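You operate a simulated robot arm through the tools that you are given. There is no shell and no other tool.

Carry out the task below with a simulated two-armed robot. There is one attempt and no reset: what you move stays moved.

## Task
Bend the purple temple's end to the angle on the teal card.
Fine: hood out till the spot is red, hood back, then the lever; press COLD once, wait for the blue spot and turn the warmer knob off; the lever stays at the line. Where these are worked on the way, their far stop is far enough and under half their travel is too little: warmer hood.

The check looks at the end state, three seconds after you hand in, the way a careful person would. Anything else that was tipped, shoved, dropped, spilled or broken makes it a failure.

## Robot
Two 7-joint arms with two-finger grippers on one trunk that stands fixed in place. Base frame: the origin is at the foot of the trunk, x ahead of it, y to its left, z up; the work surface is at about z = 760. Units: mm, degrees, N and s.
The left shoulder is at [78, 151, 988], the right one opposite. With the tool pointing down near the work surface each hand reaches from about 320 to 800 mm from the base axis, measured 20 degrees to its own side. Payload 2.54 kg a hand.
The tool frame of a hand sits at the grasp point between the pads (the TCP): z along the fingers, y along the line on which they close. The tips reach 30 mm beyond it. The gripper opens to 116 mm; its body begins 95 mm behind the TCP.
Orientation is that of the tool frame in the base frame, as a unit quaternion [w, x, y, z]. With the fingers straight down and closing along the base's y, the tool's x points along the base's -x, its y along +y and its z along -z.

## Interface
- The arms move only by the tool servo_tool. It takes "left_series", "right_series" or both (then of equal length, played together; a hand with none holds still); each is one flat list of numbers, 6 for each row, row after row: the shift along the tool's x, y, z in cm, then the turn, a rotation vector about the tool's x, y, z in rad. In form: [dx, dy, dz, rx, ry, rz, dx, dy, dz, rx, ry, rz, ...]. A call has 1 to 20 rows; each row shifts and turns the commanded pose from where the row before left it, along the tool's axes as they then stand. "left_jaw" and "right_jaw" are, for a hand that has rows, the opening, from 0 (shut) to 1 (fully open), set as the call begins (left out, the last holds). Each row takes 0.2 s and may step no farther than 50 mm and 8.6 degrees from the row before; otherwise, or with a gripper value out of range, the whole call is refused. Where a pose cannot be reached the arm comes as near as it can. A force on the tool above 50 N (or 10 N above the force at the start of the call, whichever is more), or a blocked arm, ends the call early, and 0.2 s more pass. The fingers move at their own pace (about 72 mm/s each) and stop on an object; they squeeze with about 43 N. The grip force told is the motor's: it shows also when the fingers shut on nothing. Time passes only in rows, and 0.2 s behind the last, so rows that do not move let the fingers close. The reply holds the time, the measured pose of the TCP, the force on the tool along the base axes, the opening and the grip force, in the units named above and with some noise, with the torque about the TCP (base axes, N m) and any sound that the robot's microphone picked up.
- Cameras (640 x 400 px; columns grow to the right, rows downward): "scene" is now at [157.8, 16.4, 1147.6]; the picture's right is [0.17, -0.99, 0.00], its down [-0.19, -0.03, -0.98] and it looks along [0.97, 0.16, -0.19] (base axes); focal length 243 px, centre (320, 200). "left" rides on the left gripper at [69, 15, -122] in its tool frame; the picture's right is [-0.21, 0.98, 0.00], its down [-0.83, -0.18, -0.53] and it looks along [-0.52, -0.11, 0.85] (tool axes); focal length 251 px, centre (320, 200). "right" rides on the right gripper at [69, -15, -122] in its tool frame; the picture's right is [0.21, 0.98, 0.00], its down [-0.83, 0.18, -0.53] and it looks along [-0.52, 0.11, 0.85] (tool axes); focal length 251 px, centre (320, 200). There is no depth. A picture from a camera that has moved, and an enlarged one, comes with that camera's place and axes in the base frame and with its lens.
- grab_frame(camera): a new picture of that camera. No time passes.
- lift_body(by): slides the trunk up (or, below 0, down) by that many mm; the arms and the scene camera ride with it, the base frame stays. It gives what a move gives, with no picture.
- pan_tilt(pan, tilt): turns the head with the scene camera to pan (to the left, within 80 degrees either way) and tilt (down, from -29 to 69), counted from straight ahead of the robot. It gives what a move gives.
- close_up(camera, box): a new picture of the part [left, top, right, bottom] of that camera's present view, enlarged. No time passes.
- close_job(): hands the job in; it is judged then, once.

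Nothing tells you positions but the pictures and the camera data. Unless the task says otherwise, let go and move clear before handing in.

The tools are called after "Emit:" by a JSON object that holds its "op" and its "data". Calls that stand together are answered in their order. servo_tool: Moves the arms, as the interface text tells. Its arguments: {"type":"object","properties":{"left_series":{"type":"array"},"left_jaw":{"type":"number"},"right_series":{"type":"array"},"right_jaw":{"type":"number"}},"required":[]} The other tools are called the same way: lift_body (by) moves the trunk up or down; pan_tilt (pan, tilt) turns the head that bears the scene camera; grab_frame (camera) takes a picture; close_up (camera, box) takes an enlarged picture of a part of a camera's view; close_job () hands the job in.

At the start:

```text
t: 0.0
left_eef_pos: [410.1, 384.9, 1075.2]
left_tcp_rot: [0.0, 0.0, 1.0, -0.001]
left_contact_force: [0.1, 0.2, 0.4]
left_torque: [0.0, 0.03, 0.0]
left_width: 116.0
left_finger_force: 0.1
right_eef_pos: [479.4, -27.6, 1118.8]
right_tcp_rot: [-0.001, 0.001, 1.0, 0.001]
right_contact_force: [-0.5, -0.1, 0.0]
right_torque: [-0.01, 0.01, 0.02]
right_width: 115.8
right_finger_force: 0.1
trunk travel left (down, up): [-225.0, 64.0]
head pan, tilt (commanded): [9.5, 10.8]
```

scene: 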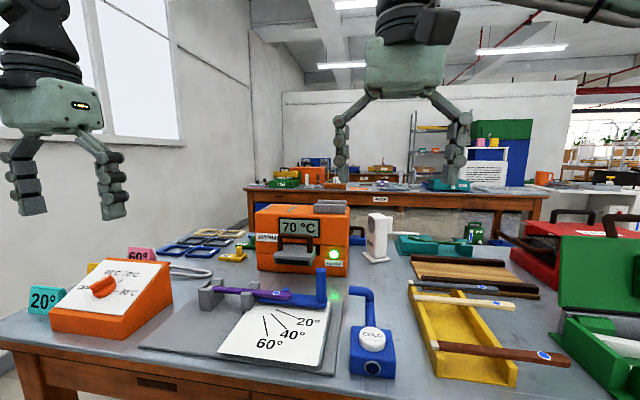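
right: 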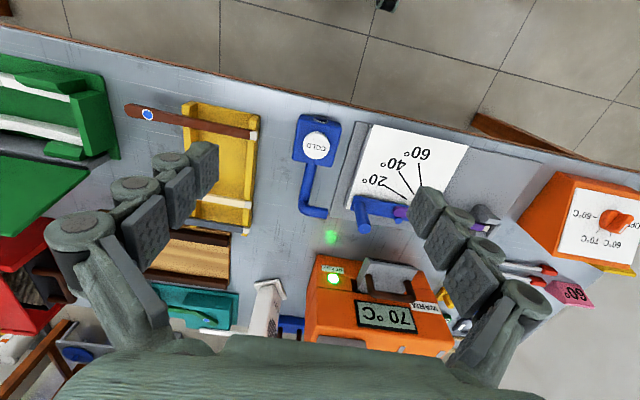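
left: 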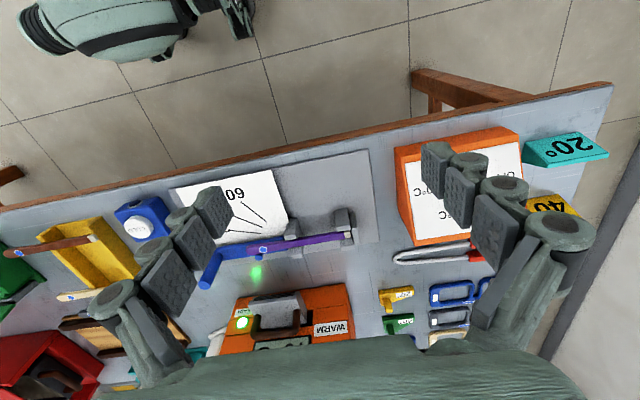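

I see a bench with an orange warmer (display 70 °C), a knob panel on the left, a purple temple held in a clamp with a blue lever, an angle board and a COLD button. The teal card reads 20°. I'll look closer before moving anything.

Emit:
{"op": "close_up", "data": {"camera": "scene", "box": [180, 190, 420, 390]}}

Emit:
{"op": "close_up", "data": {"camera": "scene", "box": [10, 220, 200, 350]}}

Emit:
{"op": "close_up", "data": {"camera": "right", "box": [260, 90, 560, 370]}}

Emit:
{"op": "close_up", "data": {"camera": "left", "box": [90, 130, 400, 360]}}

```text
2.00 times, centred on (300, 290) of scene
camera zoom: at [157.8, 16.4, 1147.6], right [0.17, -0.99, 0.0], down [-0.19, -0.03, -0.98], along [0.97, 0.16, -0.19], focal length 486 px, centre (360, 20)
```

zoom: 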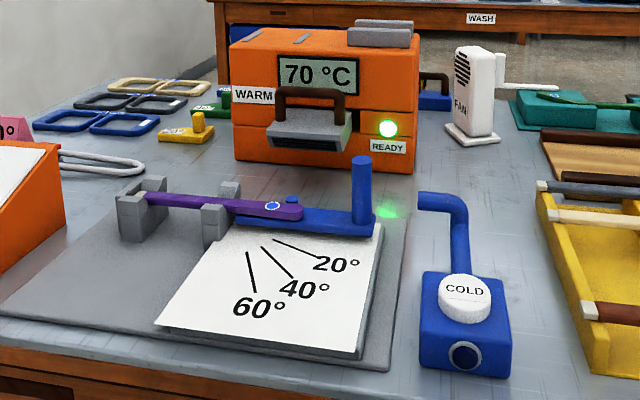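

```text
3.08 times, centred on (105, 285) of scene
camera zoom: at [157.8, 16.4, 1147.6], right [0.17, -0.99, 0.0], down [-0.19, -0.03, -0.98], along [0.97, 0.16, -0.19], focal length 748 px, centre (982, -62)
```

zoom: 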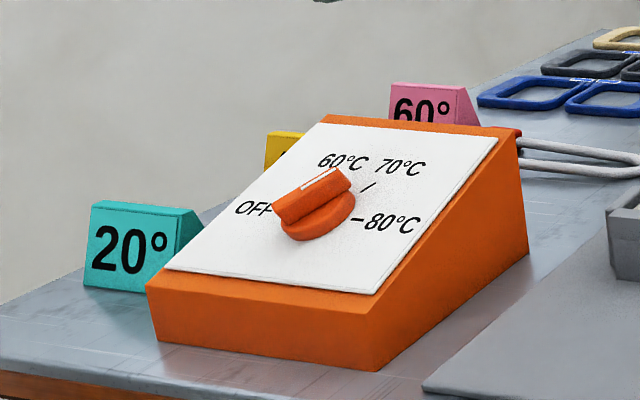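

```text
1.43 times, centred on (410, 230) of right
camera zoom: at [411.0, -41.9, 1241.4], right [-0.21, 0.98, 0.0], down [0.83, 0.18, 0.53], along [0.52, 0.12, -0.85], focal length 359 px, centre (191, 157)
```

zoom: 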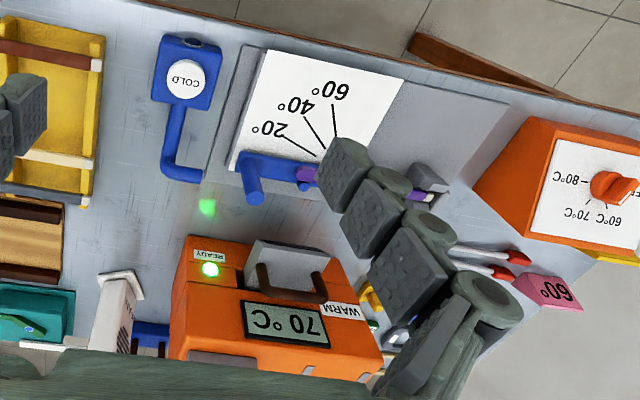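

```text
1.74 times, centred on (245, 245) of left
camera zoom: at [340.7, 399.6, 1197.1], right [0.21, 0.98, 0.0], down [0.83, -0.18, 0.53], along [0.52, -0.11, -0.85], focal length 437 px, centre (450, 122)
```

zoom: 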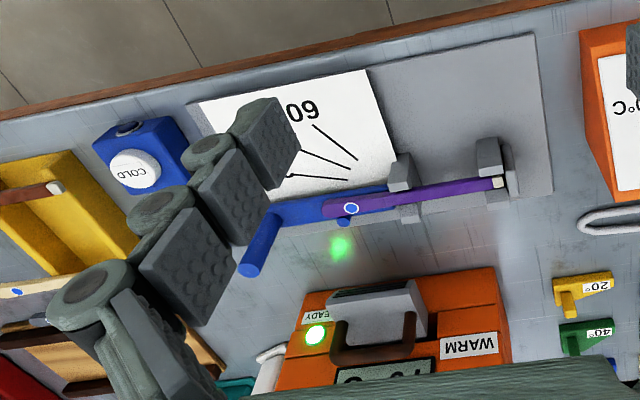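

The teal card says 20°, so the lever has to end at the 20° line. I'll tilt the head down for a better view of the work area and use the close-ups to measure.

Emit:
{"op": "pan_tilt", "data": {"pan": 12, "tilt": 32}}

Emit:
{"op": "grab_frame", "data": {"camera": "scene"}}

Emit:
{"op": "close_up", "data": {"camera": "scene", "box": [200, 60, 400, 185]}}

Emit:
{"op": "close_up", "data": {"camera": "scene", "box": [200, 140, 400, 265]}}

Emit:
{"op": "close_up", "data": {"camera": "scene", "box": [20, 100, 180, 200]}}

```text
t: 0.8
left_eef_pos: [410.6, 384.0, 1075.5]
left_tcp_rot: [0.001, 0.0, 1.0, 0.0]
left_contact_force: [-0.5, -0.1, -1.1]
left_torque: [0.0, 0.0, 0.0]
left_width: 116.2
left_finger_force: 0.1
right_eef_pos: [479.6, -27.6, 1118.5]
right_tcp_rot: [0.0, 0.0, 1.0, 0.001]
right_contact_force: [-0.4, 0.7, -0.2]
right_torque: [-0.04, 0.0, 0.04]
right_width: 116.0
right_finger_force: 0.2
trunk travel left (down, up): [-225.0, 64.0]
head pan, tilt (commanded): [12.0, 32.0]
```

```text
taken
camera scene: at [153.6, 19.6, 1113.5], right [0.21, -0.98, 0.0], down [-0.52, -0.11, -0.85], along [0.83, 0.18, -0.53], focal length 243 px, centre (320, 200)
```

scene: 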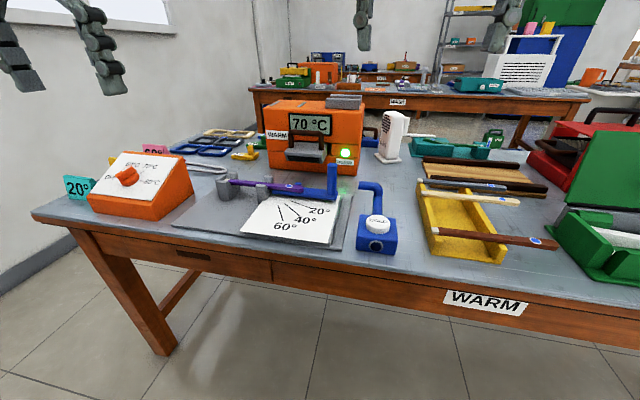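

```text
3.20 times, centred on (300, 122) of scene
camera zoom: at [153.6, 19.6, 1113.5], right [0.21, -0.98, 0.0], down [-0.52, -0.11, -0.85], along [0.83, 0.18, -0.53], focal length 778 px, centre (384, 448)
```

zoom: 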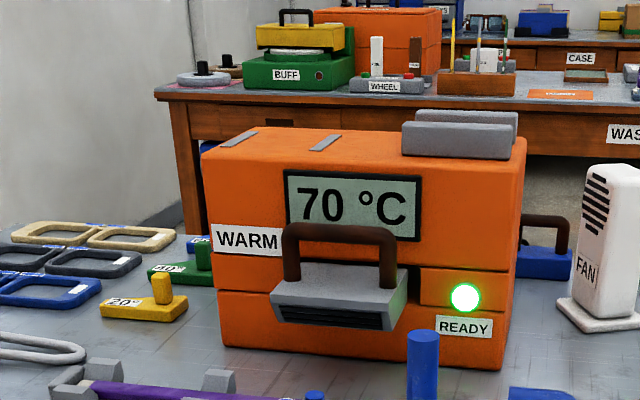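

```text
3.20 times, centred on (300, 202) of scene
camera zoom: at [153.6, 19.6, 1113.5], right [0.21, -0.98, 0.0], down [-0.52, -0.11, -0.85], along [0.83, 0.18, -0.53], focal length 778 px, centre (384, 192)
```

zoom: 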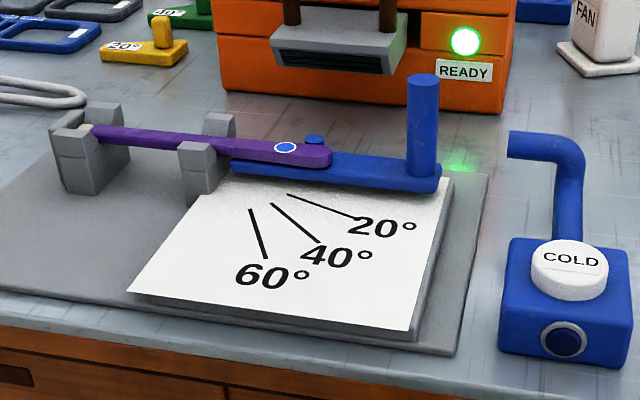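

```text
4.00 times, centred on (100, 150) of scene
camera zoom: at [153.6, 19.6, 1113.5], right [0.21, -0.98, 0.0], down [-0.52, -0.11, -0.85], along [0.83, 0.18, -0.53], focal length 973 px, centre (1200, 400)
```

zoom: 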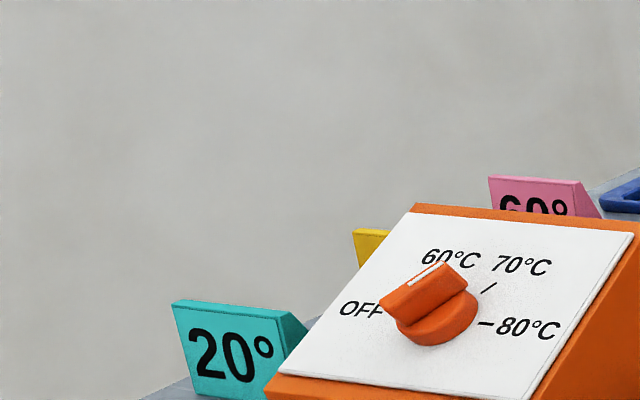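

The knob looks to be near 60 °C while the warmer's display reads 70 °C and READY is lit. I estimate the hood handle bar at about [814, 200, 911], the lever post at about [687, 103, 868] and the COLD button at about [553, -12, 820]. I'll bring the left hand's camera over the jig for a measuring view.

Emit:
{"op": "servo_tool", "data": {"left_series": [-2.1, -3.1, 1.5, 0, 0, 0, -2.1, -3.1, 1.5, 0, 0, 0, -2.1, -3.1, 1.5, 0, 0, 0, -2.1, -3.1, 1.5, 0, 0, 0, -2.1, -3.1, 1.5, 0, 0, 0]}}

Emit:
{"op": "grab_frame", "data": {"camera": "left"}}

Emit:
{"op": "grab_frame", "data": {"camera": "right"}}

```text
t: 2.0
left_eef_pos: [517.4, 227.6, 998.7]
left_tcp_rot: [0.0, -0.001, 1.0, 0.0]
left_contact_force: [0.8, -0.2, 0.5]
left_torque: [0.01, 0.03, 0.0]
left_width: 115.9
left_finger_force: 0.1
right_eef_pos: [481.0, -28.2, 1117.8]
right_tcp_rot: [0.0, -0.001, 1.0, 0.0]
right_contact_force: [0.2, -0.3, -0.1]
right_torque: [0.04, -0.01, 0.01]
right_width: 115.8
right_finger_force: 0.1
trunk travel left (down, up): [-225.0, 64.0]
head pan, tilt (commanded): [12.0, 32.0]
```

```text
taken
camera left: at [447.2, 243.6, 1121.7], right [0.21, 0.98, 0.0], down [0.83, -0.18, 0.53], along [0.52, -0.11, -0.85], focal length 251 px, centre (320, 200)
```

left: 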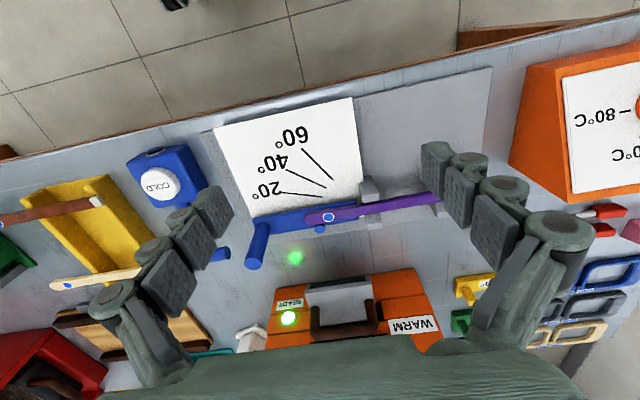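

```text
taken
camera right: at [411.4, -42.1, 1241.2], right [-0.21, 0.98, 0.0], down [0.83, 0.18, 0.53], along [0.52, 0.12, -0.85], focal length 251 px, centre (320, 200)
```

right: 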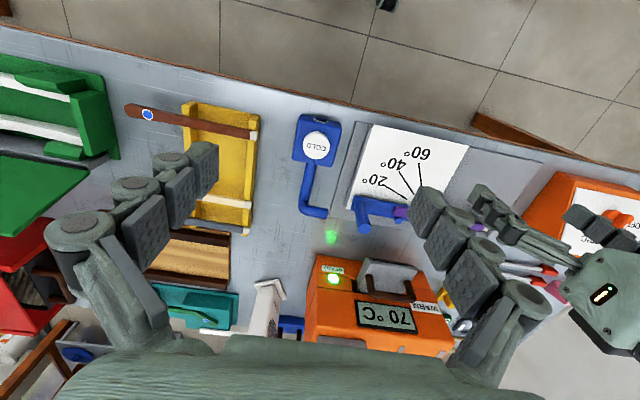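

Emit:
{"op": "close_up", "data": {"camera": "left", "box": [210, 90, 450, 240]}}

Emit:
{"op": "close_up", "data": {"camera": "left", "box": [220, 220, 450, 360]}}

Emit:
{"op": "close_up", "data": {"camera": "left", "box": [100, 120, 260, 280]}}

```text
2.67 times, centred on (330, 165) of left
camera zoom: at [447.2, 243.6, 1121.7], right [0.21, 0.98, 0.0], down [0.83, -0.18, 0.53], along [0.52, -0.11, -0.85], focal length 670 px, centre (293, 293)
```

zoom: 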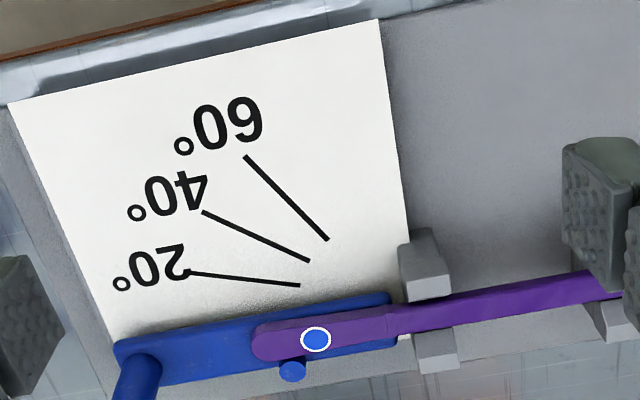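

```text
2.78 times, centred on (335, 290) of left
camera zoom: at [447.2, 243.6, 1121.7], right [0.21, 0.98, 0.0], down [0.83, -0.18, 0.53], along [0.52, -0.11, -0.85], focal length 700 px, centre (278, -50)
```

zoom: 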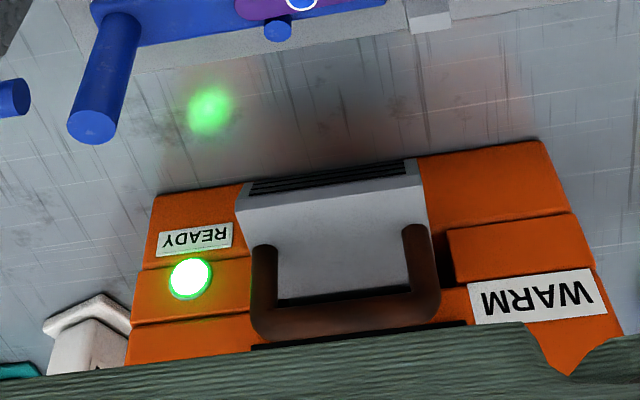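

```text
2.50 times, centred on (180, 200) of left
camera zoom: at [447.2, 243.6, 1121.7], right [0.21, 0.98, 0.0], down [0.83, -0.18, 0.53], along [0.52, -0.11, -0.85], focal length 629 px, centre (670, 200)
```

zoom: 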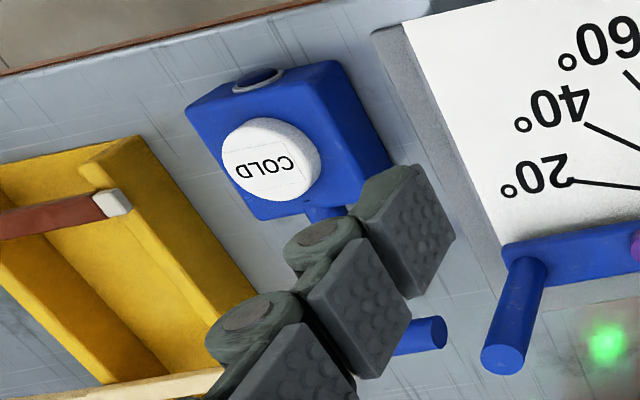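

The angle lines fit a pivot at about (668, 250) at 20°, 40° and 60° from -y. The lever currently lies at 0°, with its post at about (678, 101) and top z near 879. Next I'll move the left hand to look at the knob panel and its markings.

Emit:
{"op": "servo_tool", "data": {"left_series": [0.33, 4.36, 0, 0, 0, 0, 0.33, 4.36, 0, 0, 0, 0, 0.33, 4.36, 0, 0, 0, 0, 0.33, 4.36, 0, 0, 0, 0, 0.33, 4.36, 0, 0, 0, 0, 0.33, 4.36, 0, 0, 0, 0, 0.33, 4.36, 0, 0, 0, 0, 0.33, 4.36, 0, 0, 0, 0, 0.33, 4.36, 0, 0, 0, 0]}}

Emit:
{"op": "grab_frame", "data": {"camera": "left"}}

Emit:
{"op": "close_up", "data": {"camera": "left", "box": [220, 100, 420, 260]}}

```text
t: 4.0
left_eef_pos: [485.7, 623.1, 998.7]
left_tcp_rot: [0.0, 0.002, 1.0, -0.001]
left_contact_force: [-0.2, 0.5, -0.4]
left_torque: [0.01, -0.01, -0.02]
left_width: 116.0
left_finger_force: 0.0
right_eef_pos: [480.1, -27.0, 1118.6]
right_tcp_rot: [0.0, 0.0, 1.0, 0.0]
right_contact_force: [0.9, 1.0, 0.0]
right_torque: [0.01, 0.01, -0.01]
right_width: 116.1
right_finger_force: 0.0
trunk travel left (down, up): [-225.0, 64.0]
head pan, tilt (commanded): [12.0, 32.0]
```

```text
taken
camera left: at [415.7, 637.8, 1120.8], right [0.22, 0.98, 0.0], down [0.83, -0.18, 0.53], along [0.52, -0.12, -0.85], focal length 251 px, centre (320, 200)
```

left: 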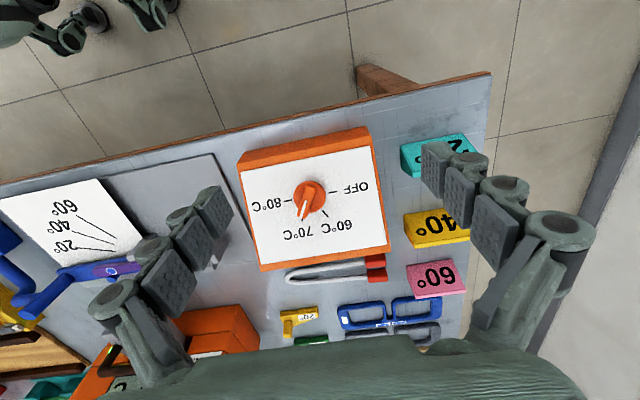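

```text
2.50 times, centred on (320, 180) of left
camera zoom: at [415.7, 637.8, 1120.8], right [0.22, 0.98, 0.0], down [0.83, -0.18, 0.53], along [0.52, -0.12, -0.85], focal length 629 px, centre (320, 250)
```

zoom: 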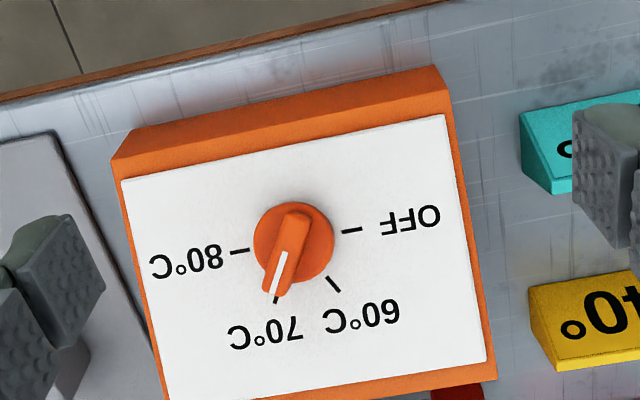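

The knob points at 70 °C and OFF is 120° counter-clockwise from it. It sits at about (575, 590, 843) on a panel sloped roughly 20°. I'll roll both wrists a quarter turn in free space so the fingers close along x, for the hood's crossbar (left hand) and the lever post (right hand).

Emit:
{"op": "servo_tool", "data": {"left_series": [0, 0, 0, 0, 0, 0.1428, 0, 0, 0, 0, 0, 0.1428, 0, 0, 0, 0, 0, 0.1428, 0, 0, 0, 0, 0, 0.1428, 0, 0, 0, 0, 0, 0.1428, 0, 0, 0, 0, 0, 0.1428, 0, 0, 0, 0, 0, 0.1428, 0, 0, 0, 0, 0, 0.1428, 0, 0, 0, 0, 0, 0.1428, 0, 0, 0, 0, 0, 0.1428, 0, 0, 0, 0, 0, 0.1428], "right_series": [0, 0, 0, 0, 0, -0.1428, 0, 0, 0, 0, 0, -0.1428, 0, 0, 0, 0, 0, -0.1428, 0, 0, 0, 0, 0, -0.1428, 0, 0, 0, 0, 0, -0.1428, 0, 0, 0, 0, 0, -0.1428, 0, 0, 0, 0, 0, -0.1428, 0, 0, 0, 0, 0, -0.1428, 0, 0, 0, 0, 0, -0.1428, 0, 0, 0, 0, 0, -0.1428, 0, 0, 0, 0, 0, -0.1428]}}

Emit:
{"op": "grab_frame", "data": {"camera": "scene"}}

Emit:
{"op": "grab_frame", "data": {"camera": "right"}}

Emit:
{"op": "grab_frame", "data": {"camera": "left"}}

```text
t: 6.5
left_eef_pos: [486.4, 621.4, 999.7]
left_tcp_rot: [0.0, 0.708, 0.706, 0.0]
left_contact_force: [0.6, -0.5, -0.1]
left_torque: [0.02, -0.01, 0.0]
left_width: 116.0
left_finger_force: 0.1
right_eef_pos: [364.7, 8.5, 1053.0]
right_tcp_rot: [0.003, -0.706, 0.708, 0.0]
right_contact_force: [-0.5, -0.1, 0.8]
right_torque: [0.03, 0.0, -0.01]
right_width: 116.0
right_finger_force: 0.1
right hand out of reach, approached as far as the arm can: row 8, 9, 10, 11
trunk travel left (down, up): [-225.0, 64.0]
head pan, tilt (commanded): [12.0, 32.0]
```

```text
taken
camera scene: at [153.6, 19.6, 1113.5], right [0.21, -0.98, 0.0], down [-0.52, -0.11, -0.85], along [0.83, 0.18, -0.53], focal length 243 px, centre (320, 200)
```

scene: 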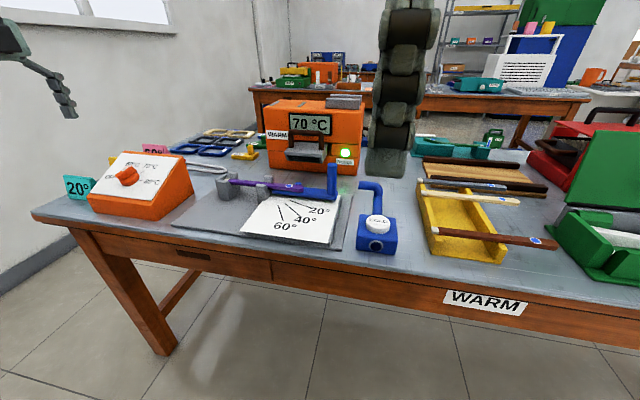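

```text
taken
camera right: at [379.5, -60.6, 1175.5], right [-0.98, -0.21, 0.0], down [-0.18, 0.82, 0.54], along [-0.11, 0.52, -0.84], focal length 251 px, centre (320, 200)
```

right: 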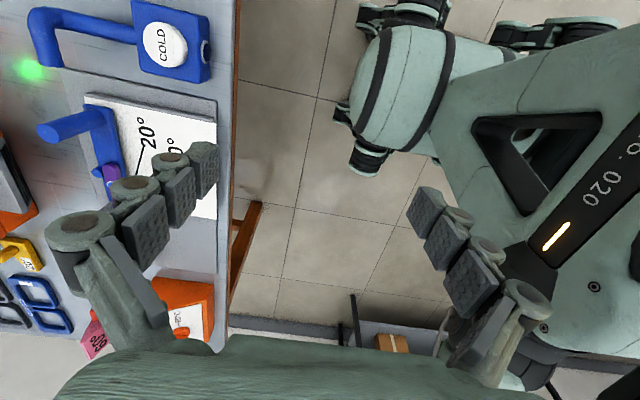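

```text
taken
camera left: at [500.4, 690.9, 1121.8], right [0.98, -0.22, 0.0], down [-0.18, -0.83, 0.53], along [-0.12, -0.52, -0.85], focal length 251 px, centre (320, 200)
```

left: 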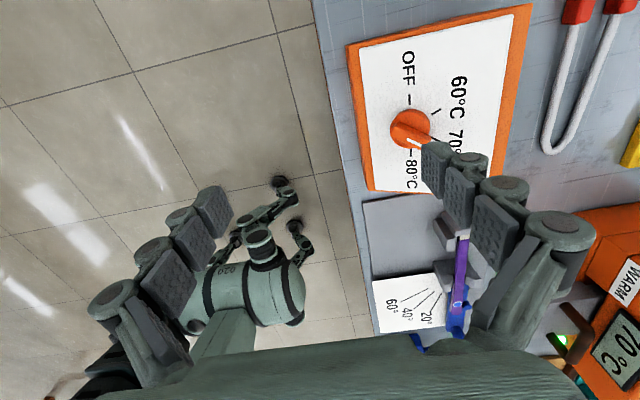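

The left hand rolled fine, but the right hand reached its limit and drifted back while rolling. I'll roll it partway back to about -49°, which is enough to hold the post, and check that it returns to its commanded place.

Emit:
{"op": "servo_tool", "data": {"right_series": [0, 0, 0, 0, 0, 0.1428, 0, 0, 0, 0, 0, 0.1428, 0, 0, 0, 0, 0, 0.1428, 0, 0, 0, 0, 0, 0.1428, 0, 0, 0, 0, 0, 0.1428, 0, 0, 0, 0, 0, 0]}}

Emit:
{"op": "grab_frame", "data": {"camera": "scene"}}

```text
t: 7.8
left_eef_pos: [486.3, 622.1, 1000.2]
left_tcp_rot: [0.0, 0.707, 0.707, 0.001]
left_contact_force: [-0.4, -0.6, -0.4]
left_torque: [-0.03, 0.01, 0.0]
left_width: 116.3
left_finger_force: 0.0
right_eef_pos: [365.3, 8.7, 1054.2]
right_tcp_rot: [0.001, -0.415, 0.91, 0.0]
right_contact_force: [0.5, 0.5, -0.2]
right_torque: [0.0, -0.01, 0.01]
right_width: 115.9
right_finger_force: 0.0
trunk travel left (down, up): [-225.0, 64.0]
head pan, tilt (commanded): [12.0, 32.0]
```

```text
taken
camera scene: at [153.6, 19.6, 1113.4], right [0.21, -0.98, 0.0], down [-0.52, -0.11, -0.85], along [0.83, 0.18, -0.53], focal length 243 px, centre (320, 200)
```

scene: 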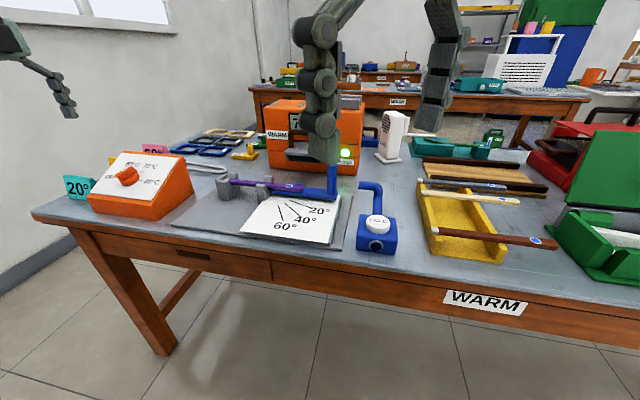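

The command reset to the reached pose and roll is now -49°. I'll move the right hand forward to a hover near the lever post at (640, 40, 1000) and test the reach and roll there.

Emit:
{"op": "servo_tool", "data": {"right_series": [-2.907, -2.679, 0.771, 0, 0, 0, -2.907, -2.679, 0.771, 0, 0, 0, -2.907, -2.679, 0.771, 0, 0, 0, -2.907, -2.679, 0.771, 0, 0, 0, -2.907, -2.679, 0.771, 0, 0, 0, -2.907, -2.679, 0.771, 0, 0, 0, -2.907, -2.679, 0.771, 0, 0, 0]}}

Emit:
{"op": "grab_frame", "data": {"camera": "right"}}

```text
t: 9.4
left_eef_pos: [487.0, 622.5, 1000.5]
left_tcp_rot: [0.0, 0.708, 0.707, 0.001]
left_contact_force: [0.2, -0.1, 0.9]
left_torque: [-0.04, 0.01, -0.02]
left_width: 116.3
left_finger_force: 0.1
right_eef_pos: [602.6, 38.1, 993.5]
right_tcp_rot: [0.002, -0.414, 0.91, 0.001]
right_contact_force: [0.4, 0.4, -0.2]
right_torque: [-0.01, 0.0, -0.01]
right_width: 115.9
right_finger_force: 0.1
right hand out of reach, approached as far as the arm can: row 7
trunk travel left (down, up): [-225.0, 64.0]
head pan, tilt (commanded): [12.0, 32.0]
```

```text
taken
camera right: at [568.5, -23.1, 1116.1], right [-0.88, 0.48, 0.0], down [0.41, 0.74, 0.54], along [0.26, 0.47, -0.84], focal length 251 px, centre (320, 200)
```

right: 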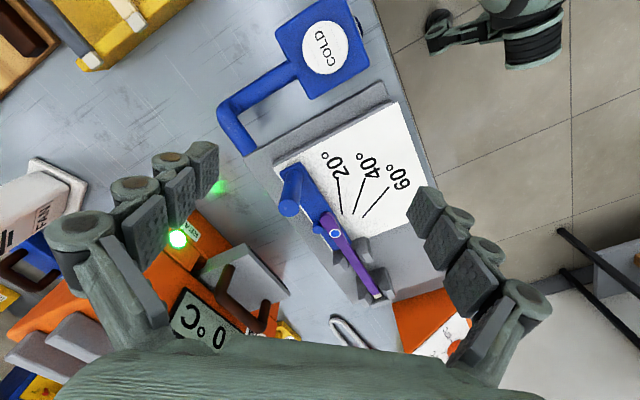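

The right hand is at its limit across the body, so the left arm will do the hood and the lever, and the right arm will do COLD. I'll park the right hand closed above the COLD button at about (564, -15, 930) and look closer at the handle from here.

Emit:
{"op": "close_up", "data": {"camera": "right", "box": [160, 210, 320, 350]}}

Emit:
{"op": "servo_tool", "data": {"right_series": [2.18, -0.19, 2.1, 0, 0, 0, 2.18, -0.19, 2.1, 0, 0, 0, 2.18, -0.19, 2.1, 0, 0, 0, 0, 0, 0, 0, 0, 0], "right_jaw": 0}}

Emit:
{"op": "grab_frame", "data": {"camera": "right"}}

Emit:
{"op": "grab_frame", "data": {"camera": "scene"}}

```text
2.86 times, centred on (240, 280) of right
camera zoom: at [568.5, -23.1, 1116.1], right [-0.88, 0.48, 0.0], down [0.41, 0.74, 0.54], along [0.26, 0.47, -0.84], focal length 718 px, centre (549, -29)
```

zoom: 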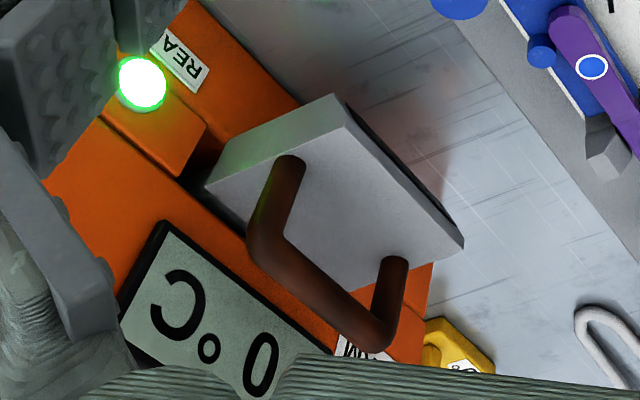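

```text
t: 10.4
left_eef_pos: [486.4, 622.1, 999.6]
left_tcp_rot: [0.0, 0.707, 0.707, 0.0]
left_contact_force: [0.1, 0.2, -0.3]
left_torque: [0.03, 0.0, 0.01]
left_width: 116.2
left_finger_force: 0.1
right_eef_pos: [565.2, -16.6, 931.3]
right_tcp_rot: [0.001, -0.415, 0.91, 0.001]
right_contact_force: [-0.2, -0.3, -1.0]
right_torque: [0.01, 0.04, -0.02]
right_width: 0.0
right_finger_force: 20.0
trunk travel left (down, up): [-225.0, 64.0]
head pan, tilt (commanded): [12.0, 32.0]
```

```text
taken
camera right: at [530.0, -78.0, 1053.1], right [-0.88, 0.48, 0.0], down [0.4, 0.74, 0.54], along [0.26, 0.47, -0.84], focal length 251 px, centre (320, 200)
```

right: 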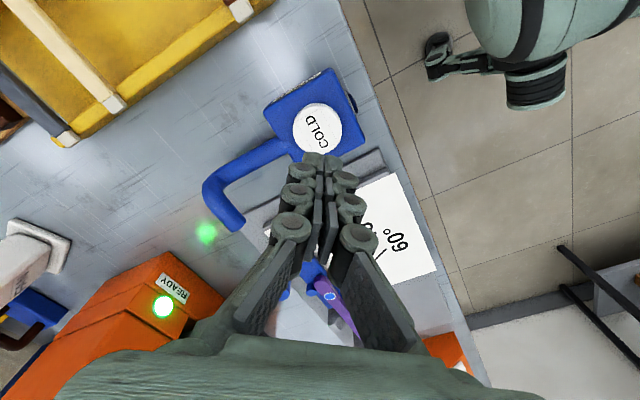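

```text
taken
camera scene: at [153.6, 19.5, 1113.4], right [0.21, -0.98, 0.0], down [-0.52, -0.11, -0.85], along [0.83, 0.18, -0.53], focal length 243 px, centre (320, 200)
```

scene: 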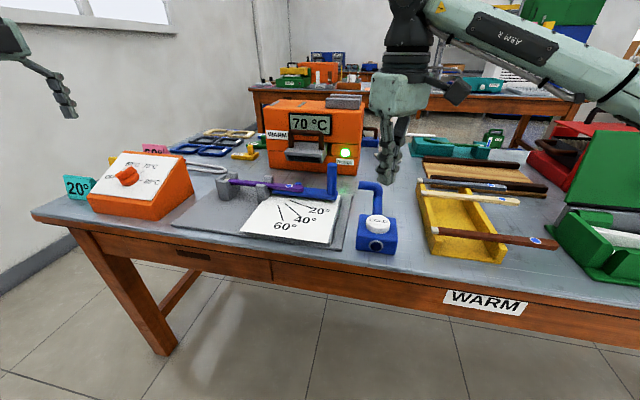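

The right hand is closed above COLD, which I measure at about (564, -18, 818). Next I'll tilt the left hand 35° forward and bring it to a pre-grasp above and in front of the hood handle.

Emit:
{"op": "servo_tool", "data": {"left_series": [0, 0, 0, -0.1222, 0, 0, 0, 0, 0, -0.1222, 0, 0, 0, 0, 0, -0.1222, 0, 0, 0, 0, 0, -0.1222, 0, 0, 0, 0, 0, -0.1222, 0, 0, -3.818, 1.965, 1.41, 0, 0, 0, -3.818, 1.965, 1.41, 0, 0, 0, -3.818, 1.965, 1.41, 0, 0, 0, -3.818, 1.965, 1.41, 0, 0, 0, -3.818, 1.965, 1.41, 0, 0, 0, -3.818, 1.965, 1.41, 0, 0, 0, -3.818, 1.965, 1.41, 0, 0, 0, -3.818, 1.965, 1.41, 0, 0, 0, -3.818, 1.965, 1.41, 0, 0, 0], "left_jaw": 0.6}}

Emit:
{"op": "grab_frame", "data": {"camera": "left"}}

Emit:
{"op": "grab_frame", "data": {"camera": "scene"}}

```text
t: 13.4
left_eef_pos: [704.4, 277.4, 997.7]
left_tcp_rot: [0.212, 0.674, 0.675, 0.213]
left_contact_force: [-0.5, -0.2, 0.7]
left_torque: [0.02, 0.03, 0.0]
left_width: 69.5
left_finger_force: 0.2
right_eef_pos: [564.3, -16.6, 929.9]
right_tcp_rot: [0.001, -0.415, 0.91, 0.001]
right_contact_force: [-0.1, -0.3, 1.1]
right_torque: [0.02, 0.0, 0.01]
right_width: 0.0
right_finger_force: 28.7
trunk travel left (down, up): [-225.0, 64.0]
head pan, tilt (commanded): [12.0, 32.0]
```

```text
taken
camera left: at [644.8, 346.5, 1106.3], right [0.8, -0.21, 0.56], down [-0.45, -0.83, 0.33], along [0.39, -0.52, -0.76], focal length 251 px, centre (320, 200)
```

left: 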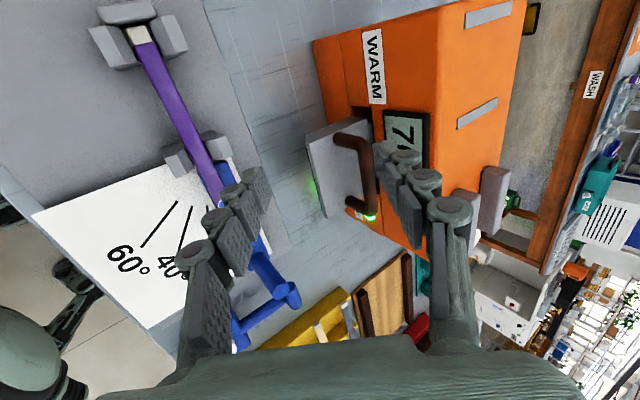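

```text
taken
camera scene: at [153.8, 19.5, 1113.3], right [0.21, -0.98, 0.0], down [-0.52, -0.11, -0.85], along [0.83, 0.18, -0.53], focal length 243 px, centre (320, 200)
```

scene: 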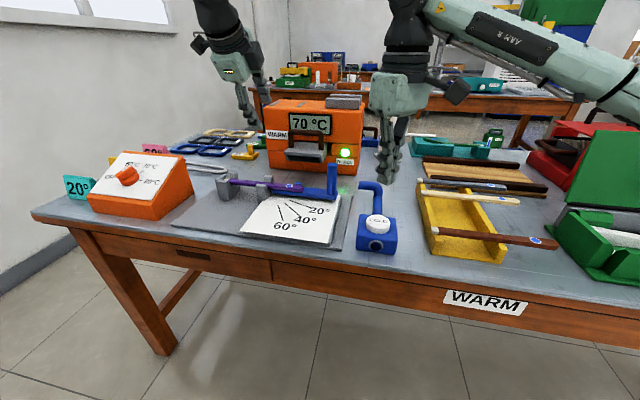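

The two views agree on the handle bar's centre at about (823, 202, 909), with the warmer face just behind it at x≈868. I'll narrow the jaw and line up 60 mm short of the bar to check alignment.

Emit:
{"op": "servo_tool", "data": {"left_series": [-2.513, 1.54, 2.29, 0, 0, 0, -2.513, 1.54, 2.29, 0, 0, 0, -2.513, 1.54, 2.29, 0, 0, 0, 0, 0, 0, 0, 0, 0], "left_jaw": 0.31}}

Emit:
{"op": "grab_frame", "data": {"camera": "left"}}

Emit:
{"op": "close_up", "data": {"camera": "scene", "box": [220, 50, 400, 210]}}

Emit:
{"op": "grab_frame", "data": {"camera": "right"}}

```text
t: 14.4
left_eef_pos: [775.4, 208.2, 966.5]
left_tcp_rot: [0.212, 0.674, 0.675, 0.213]
left_contact_force: [0.5, 0.5, 0.0]
left_torque: [0.0, 0.0, -0.02]
left_width: 35.9
left_finger_force: 0.0
left hand out of reach, approached as far as the arm can: row 3
right_eef_pos: [565.7, -16.8, 930.4]
right_tcp_rot: [0.0, -0.415, 0.91, 0.001]
right_contact_force: [1.0, -0.1, -0.1]
right_torque: [0.0, 0.05, -0.04]
right_width: 0.0
right_finger_force: 28.7
trunk travel left (down, up): [-225.0, 64.0]
head pan, tilt (commanded): [12.0, 32.0]
```

```text
taken
camera left: at [716.2, 276.4, 1075.2], right [0.8, -0.21, 0.56], down [-0.45, -0.83, 0.33], along [0.39, -0.52, -0.76], focal length 251 px, centre (320, 200)
```

left: 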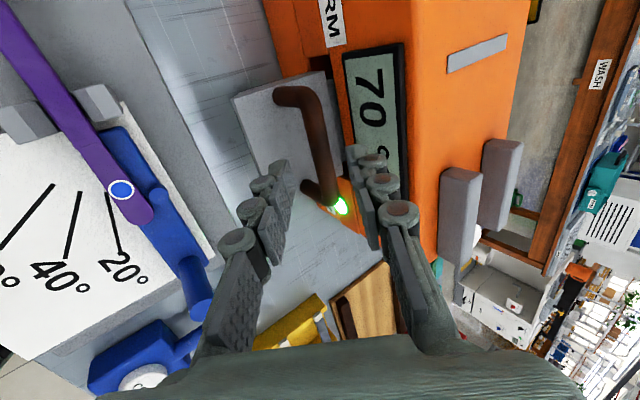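

```text
2.50 times, centred on (310, 130) of scene
camera zoom: at [154.2, 19.7, 1113.3], right [0.21, -0.98, 0.0], down [-0.52, -0.11, -0.85], along [0.83, 0.18, -0.53], focal length 608 px, centre (345, 375)
```

zoom: 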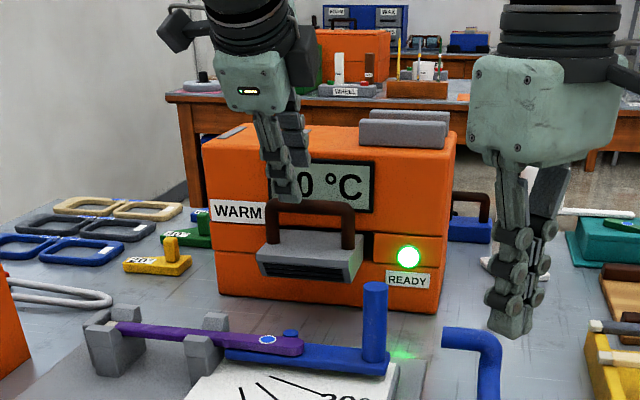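

```text
taken
camera right: at [530.6, -77.6, 1053.1], right [-0.88, 0.48, 0.0], down [0.4, 0.74, 0.53], along [0.26, 0.47, -0.85], focal length 251 px, centre (320, 200)
```

right: 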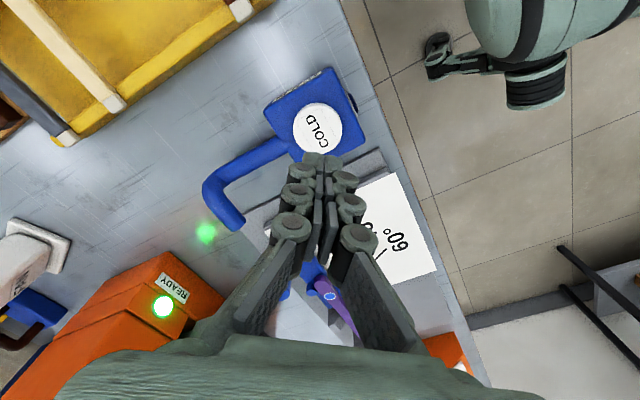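

The left arm hit its reach limit at 35° tilt, so I'll tilt further to 60° to bring the wrist closer, then line up about 50 mm short of the bar.

Emit:
{"op": "servo_tool", "data": {"left_series": [0, 0, 0, -0.1454, 0, 0, 0, 0, 0, -0.1454, 0, 0, 0, 0, 0, -0.1454, 0, 0, -0.62, -2.6, 0.8, 0, 0, 0, 0, 0, 0, 0, 0, 0]}}

Emit:
{"op": "grab_frame", "data": {"camera": "left"}}

Emit:
{"op": "close_up", "data": {"camera": "scene", "box": [220, 50, 400, 210]}}

```text
t: 15.7
left_eef_pos: [768.2, 201.4, 940.6]
left_tcp_rot: [0.354, 0.612, 0.612, 0.354]
left_contact_force: [-0.4, -0.5, -0.2]
left_torque: [0.01, 0.01, 0.03]
left_width: 35.8
left_finger_force: 0.0
right_eef_pos: [563.8, -16.6, 930.2]
right_tcp_rot: [0.001, -0.416, 0.91, 0.001]
right_contact_force: [0.0, -0.1, -0.3]
right_torque: [0.01, 0.0, -0.04]
right_width: 0.0
right_finger_force: 28.8
trunk travel left (down, up): [-225.0, 64.0]
head pan, tilt (commanded): [12.0, 32.0]
```

```text
taken
camera left: at [669.2, 270.1, 1014.1], right [0.49, -0.21, 0.85], down [-0.55, -0.83, 0.11], along [0.68, -0.52, -0.52], focal length 251 px, centre (320, 200)
```

left: 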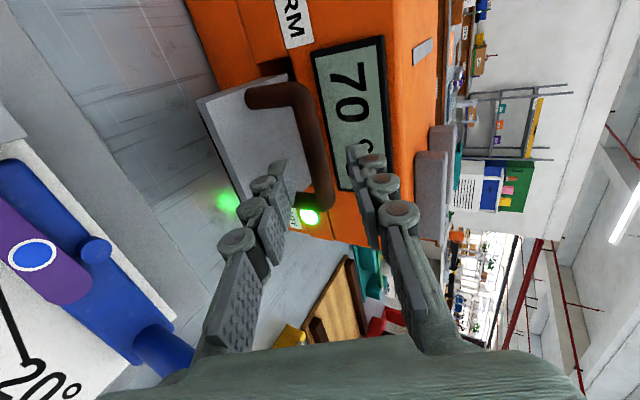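

```text
2.50 times, centred on (310, 130) of scene
camera zoom: at [153.6, 19.5, 1113.4], right [0.21, -0.98, 0.0], down [-0.52, -0.11, -0.85], along [0.83, 0.18, -0.53], focal length 608 px, centre (345, 375)
```

zoom: 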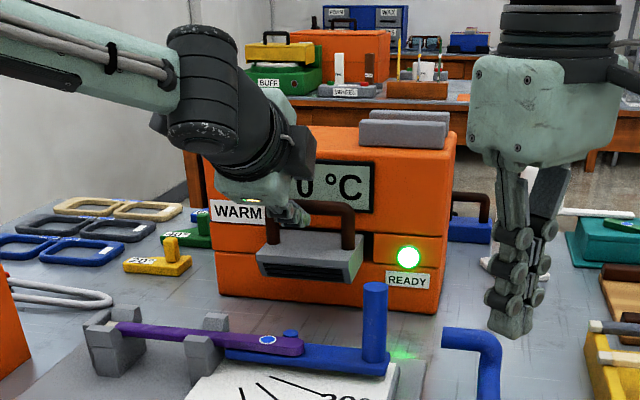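

Emit:
{"op": "close_up", "data": {"camera": "left", "box": [200, 60, 420, 240]}}

```text
2.22 times, centred on (310, 150) of left
camera zoom: at [669.2, 270.1, 1014.1], right [0.49, -0.21, 0.85], down [-0.55, -0.83, 0.11], along [0.68, -0.52, -0.52], focal length 559 px, centre (342, 311)
```

zoom: 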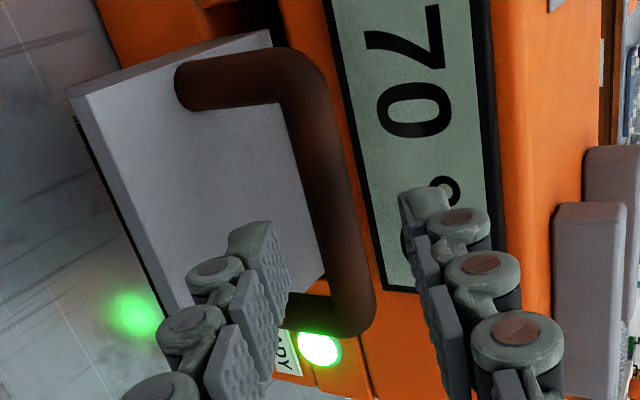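

The bar is about 60 mm ahead and about 4–5 mm toward the near finger. I'll shift by that amount and advance 46 mm so the fingers straddle the bar.

Emit:
{"op": "servo_tool", "data": {"left_series": [0, -0.4, 1.5, 0, 0, 0, 0, 0, 1.6, 0, 0, 0, 0, 0, 1.5, 0, 0, 0], "left_jaw": 0.3}}

Emit:
{"op": "close_up", "data": {"camera": "left", "box": [200, 60, 420, 240]}}

Emit:
{"op": "close_up", "data": {"camera": "scene", "box": [250, 80, 370, 190]}}

```text
t: 16.4
left_eef_pos: [806.2, 201.4, 913.0]
left_tcp_rot: [0.354, 0.612, 0.613, 0.353]
left_contact_force: [-0.9, -0.1, 0.1]
left_torque: [0.02, 0.02, 0.01]
left_width: 34.7
left_finger_force: 0.1
right_eef_pos: [564.4, -17.5, 930.2]
right_tcp_rot: [0.0, -0.415, 0.91, 0.0]
right_contact_force: [0.2, -0.3, 0.6]
right_torque: [-0.03, -0.01, -0.03]
right_width: 0.0
right_finger_force: 29.2
trunk travel left (down, up): [-225.0, 64.0]
head pan, tilt (commanded): [12.0, 32.0]
```

```text
2.22 times, centred on (310, 150) of left
camera zoom: at [707.9, 270.2, 987.7], right [0.49, -0.21, 0.85], down [-0.55, -0.83, 0.11], along [0.68, -0.52, -0.52], focal length 559 px, centre (342, 311)
```

zoom: 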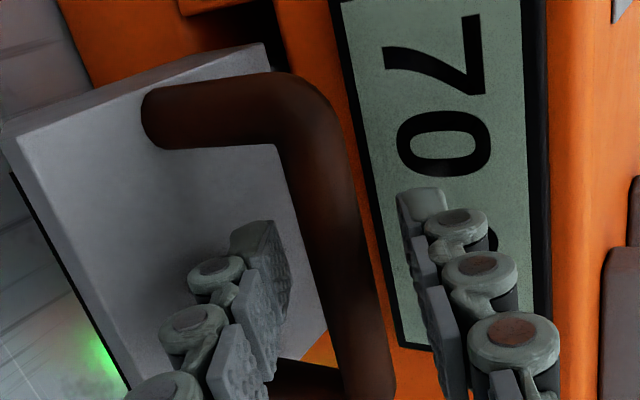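

```text
3.64 times, centred on (310, 135) of scene
camera zoom: at [153.7, 19.7, 1113.4], right [0.21, -0.98, 0.0], down [-0.52, -0.11, -0.85], along [0.83, 0.18, -0.53], focal length 884 px, centre (356, 436)
```

zoom: 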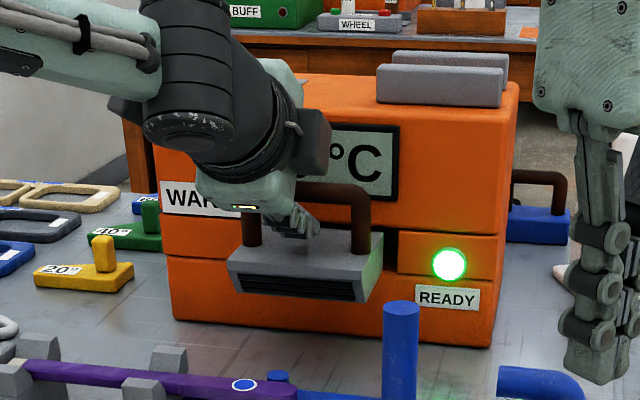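

The bar lies between the fingers, about 15 mm inside the tips. I'll close on it.

Emit:
{"op": "servo_tool", "data": {"left_series": [0, 0, 0, 0, 0, 0, 0, 0, 0, 0, 0, 0, 0, 0, 0, 0, 0, 0], "left_jaw": 0}}

Emit:
{"op": "close_up", "data": {"camera": "left", "box": [200, 60, 420, 240]}}

```text
t: 17.2
left_eef_pos: [806.6, 201.6, 913.6]
left_tcp_rot: [0.354, 0.613, 0.612, 0.353]
left_contact_force: [0.6, -0.6, 1.3]
left_torque: [0.01, -0.05, 0.03]
left_width: 14.4
left_finger_force: 40.9
right_eef_pos: [562.9, -15.7, 931.2]
right_tcp_rot: [0.001, -0.415, 0.91, 0.001]
right_contact_force: [0.5, -0.1, -0.6]
right_torque: [0.0, 0.01, 0.01]
right_width: 0.2
right_finger_force: 28.1
trunk travel left (down, up): [-225.0, 64.0]
head pan, tilt (commanded): [12.0, 32.0]
```

```text
2.22 times, centred on (310, 150) of left
camera zoom: at [707.7, 270.1, 987.9], right [0.49, -0.21, 0.85], down [-0.55, -0.83, 0.11], along [0.68, -0.52, -0.52], focal length 559 px, centre (342, 311)
```

zoom: 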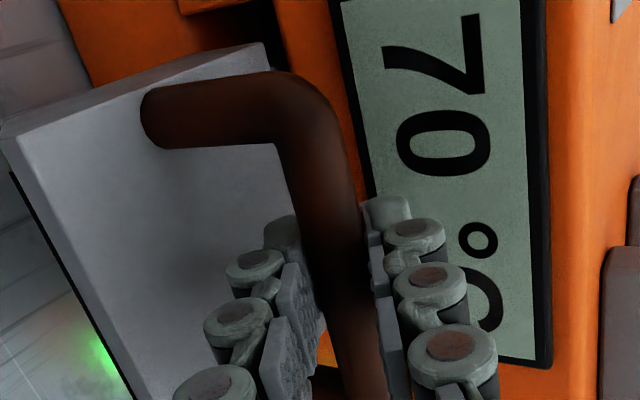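

The grip is good (14.4 mm). Now I'll pull the hood straight out toward -x.

Emit:
{"op": "servo_tool", "data": {"left_series": [0, -1.0, -1.732, 0, 0, 0, 0, -1.25, -2.165, 0, 0, 0, 0, -1.25, -2.165, 0, 0, 0, 0, -1.25, -2.165, 0, 0, 0], "left_jaw": 0}}

Emit:
{"op": "grab_frame", "data": {"camera": "scene"}}

Emit:
{"op": "grab_frame", "data": {"camera": "right"}}

Emit:
{"op": "grab_frame", "data": {"camera": "left"}}

```text
t: 18.2
left_eef_pos: [715.5, 201.9, 914.8]
left_tcp_rot: [0.354, 0.611, 0.612, 0.355]
left_contact_force: [33.5, -2.5, -0.4]
left_torque: [-0.34, -0.09, -0.6]
left_width: 14.9
left_finger_force: 40.6
right_eef_pos: [567.6, -16.6, 928.2]
right_tcp_rot: [-0.001, -0.415, 0.91, 0.001]
right_contact_force: [-0.2, 0.1, 0.4]
right_torque: [-0.02, -0.02, 0.0]
right_width: 0.2
right_finger_force: 28.9
trunk travel left (down, up): [-225.0, 64.0]
head pan, tilt (commanded): [12.0, 32.0]
```

```text
taken
camera scene: at [156.5, 19.5, 1112.8], right [0.21, -0.98, 0.0], down [-0.52, -0.11, -0.85], along [0.83, 0.18, -0.53], focal length 243 px, centre (320, 200)
```

scene: 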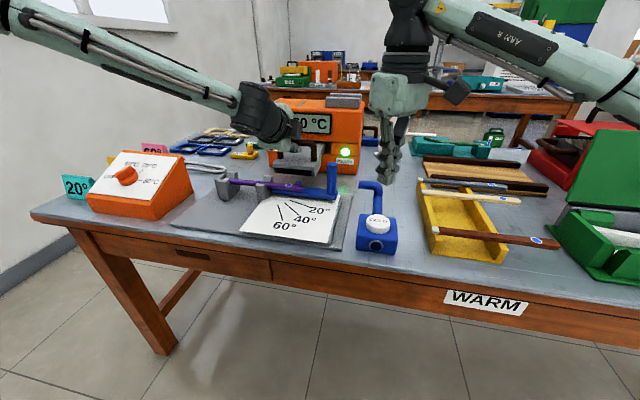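

```text
taken
camera right: at [532.8, -77.8, 1051.3], right [-0.88, 0.48, 0.0], down [0.41, 0.74, 0.53], along [0.25, 0.47, -0.85], focal length 251 px, centre (320, 200)
```

right: 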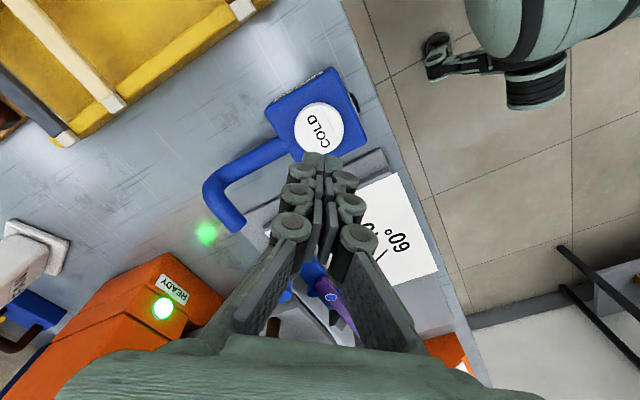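

```text
taken
camera left: at [616.1, 270.1, 988.1], right [0.49, -0.21, 0.85], down [-0.55, -0.83, 0.11], along [0.68, -0.52, -0.52], focal length 251 px, centre (320, 200)
```

left: 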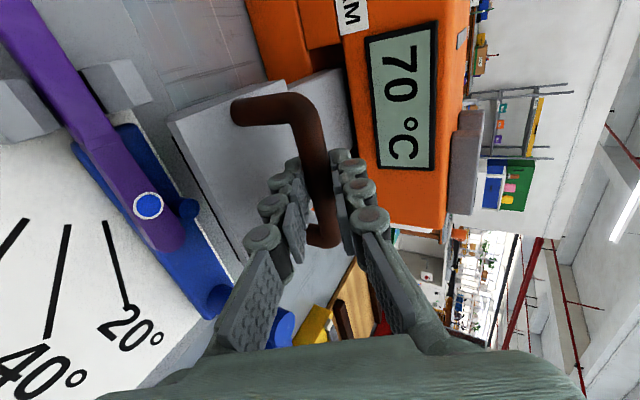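

The hood has come out about 91 mm with a 33 N drag, and the spot is visible and still blue. I'll pull a bit more to find the far stop.

Emit:
{"op": "servo_tool", "data": {"left_series": [0, -0.4, -0.693, 0, 0, 0, 0, -0.4, -0.693, 0, 0, 0]}}

Emit:
{"op": "grab_frame", "data": {"camera": "left"}}

Emit:
{"op": "close_up", "data": {"camera": "scene", "box": [220, 80, 380, 220]}}

```text
t: 18.8
left_eef_pos: [705.1, 202.0, 918.8]
left_tcp_rot: [0.357, 0.609, 0.611, 0.359]
left_contact_force: [19.9, -5.6, -5.6]
left_torque: [0.06, -0.1, 0.1]
left_width: 15.1
left_finger_force: 41.1
right_eef_pos: [565.9, -16.5, 929.2]
right_tcp_rot: [-0.001, -0.415, 0.91, 0.001]
right_contact_force: [0.0, 0.3, -0.4]
right_torque: [0.0, 0.0, 0.01]
right_width: 0.1
right_finger_force: 28.3
trunk travel left (down, up): [-225.0, 64.0]
head pan, tilt (commanded): [12.0, 32.0]
stopped in row 2 (left hand): the force on the tool passed its limit at 63 N (the readings are from after the stop); the commanded pose is now the measured one
```

```text
taken
camera left: at [604.6, 270.8, 992.8], right [0.48, -0.21, 0.85], down [-0.55, -0.83, 0.1], along [0.68, -0.52, -0.51], focal length 251 px, centre (320, 200)
```

left: 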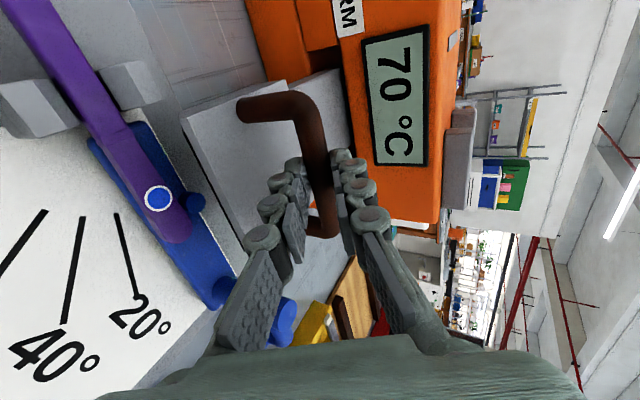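

```text
2.86 times, centred on (300, 150) of scene
camera zoom: at [155.9, 19.3, 1112.6], right [0.21, -0.98, 0.0], down [-0.52, -0.11, -0.85], along [0.83, 0.18, -0.53], focal length 695 px, centre (377, 343)
```

zoom: 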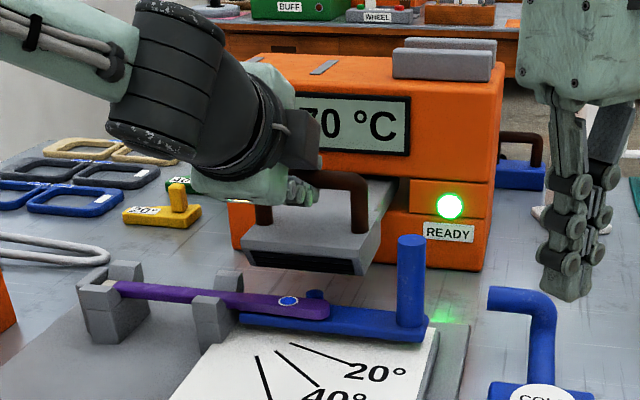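

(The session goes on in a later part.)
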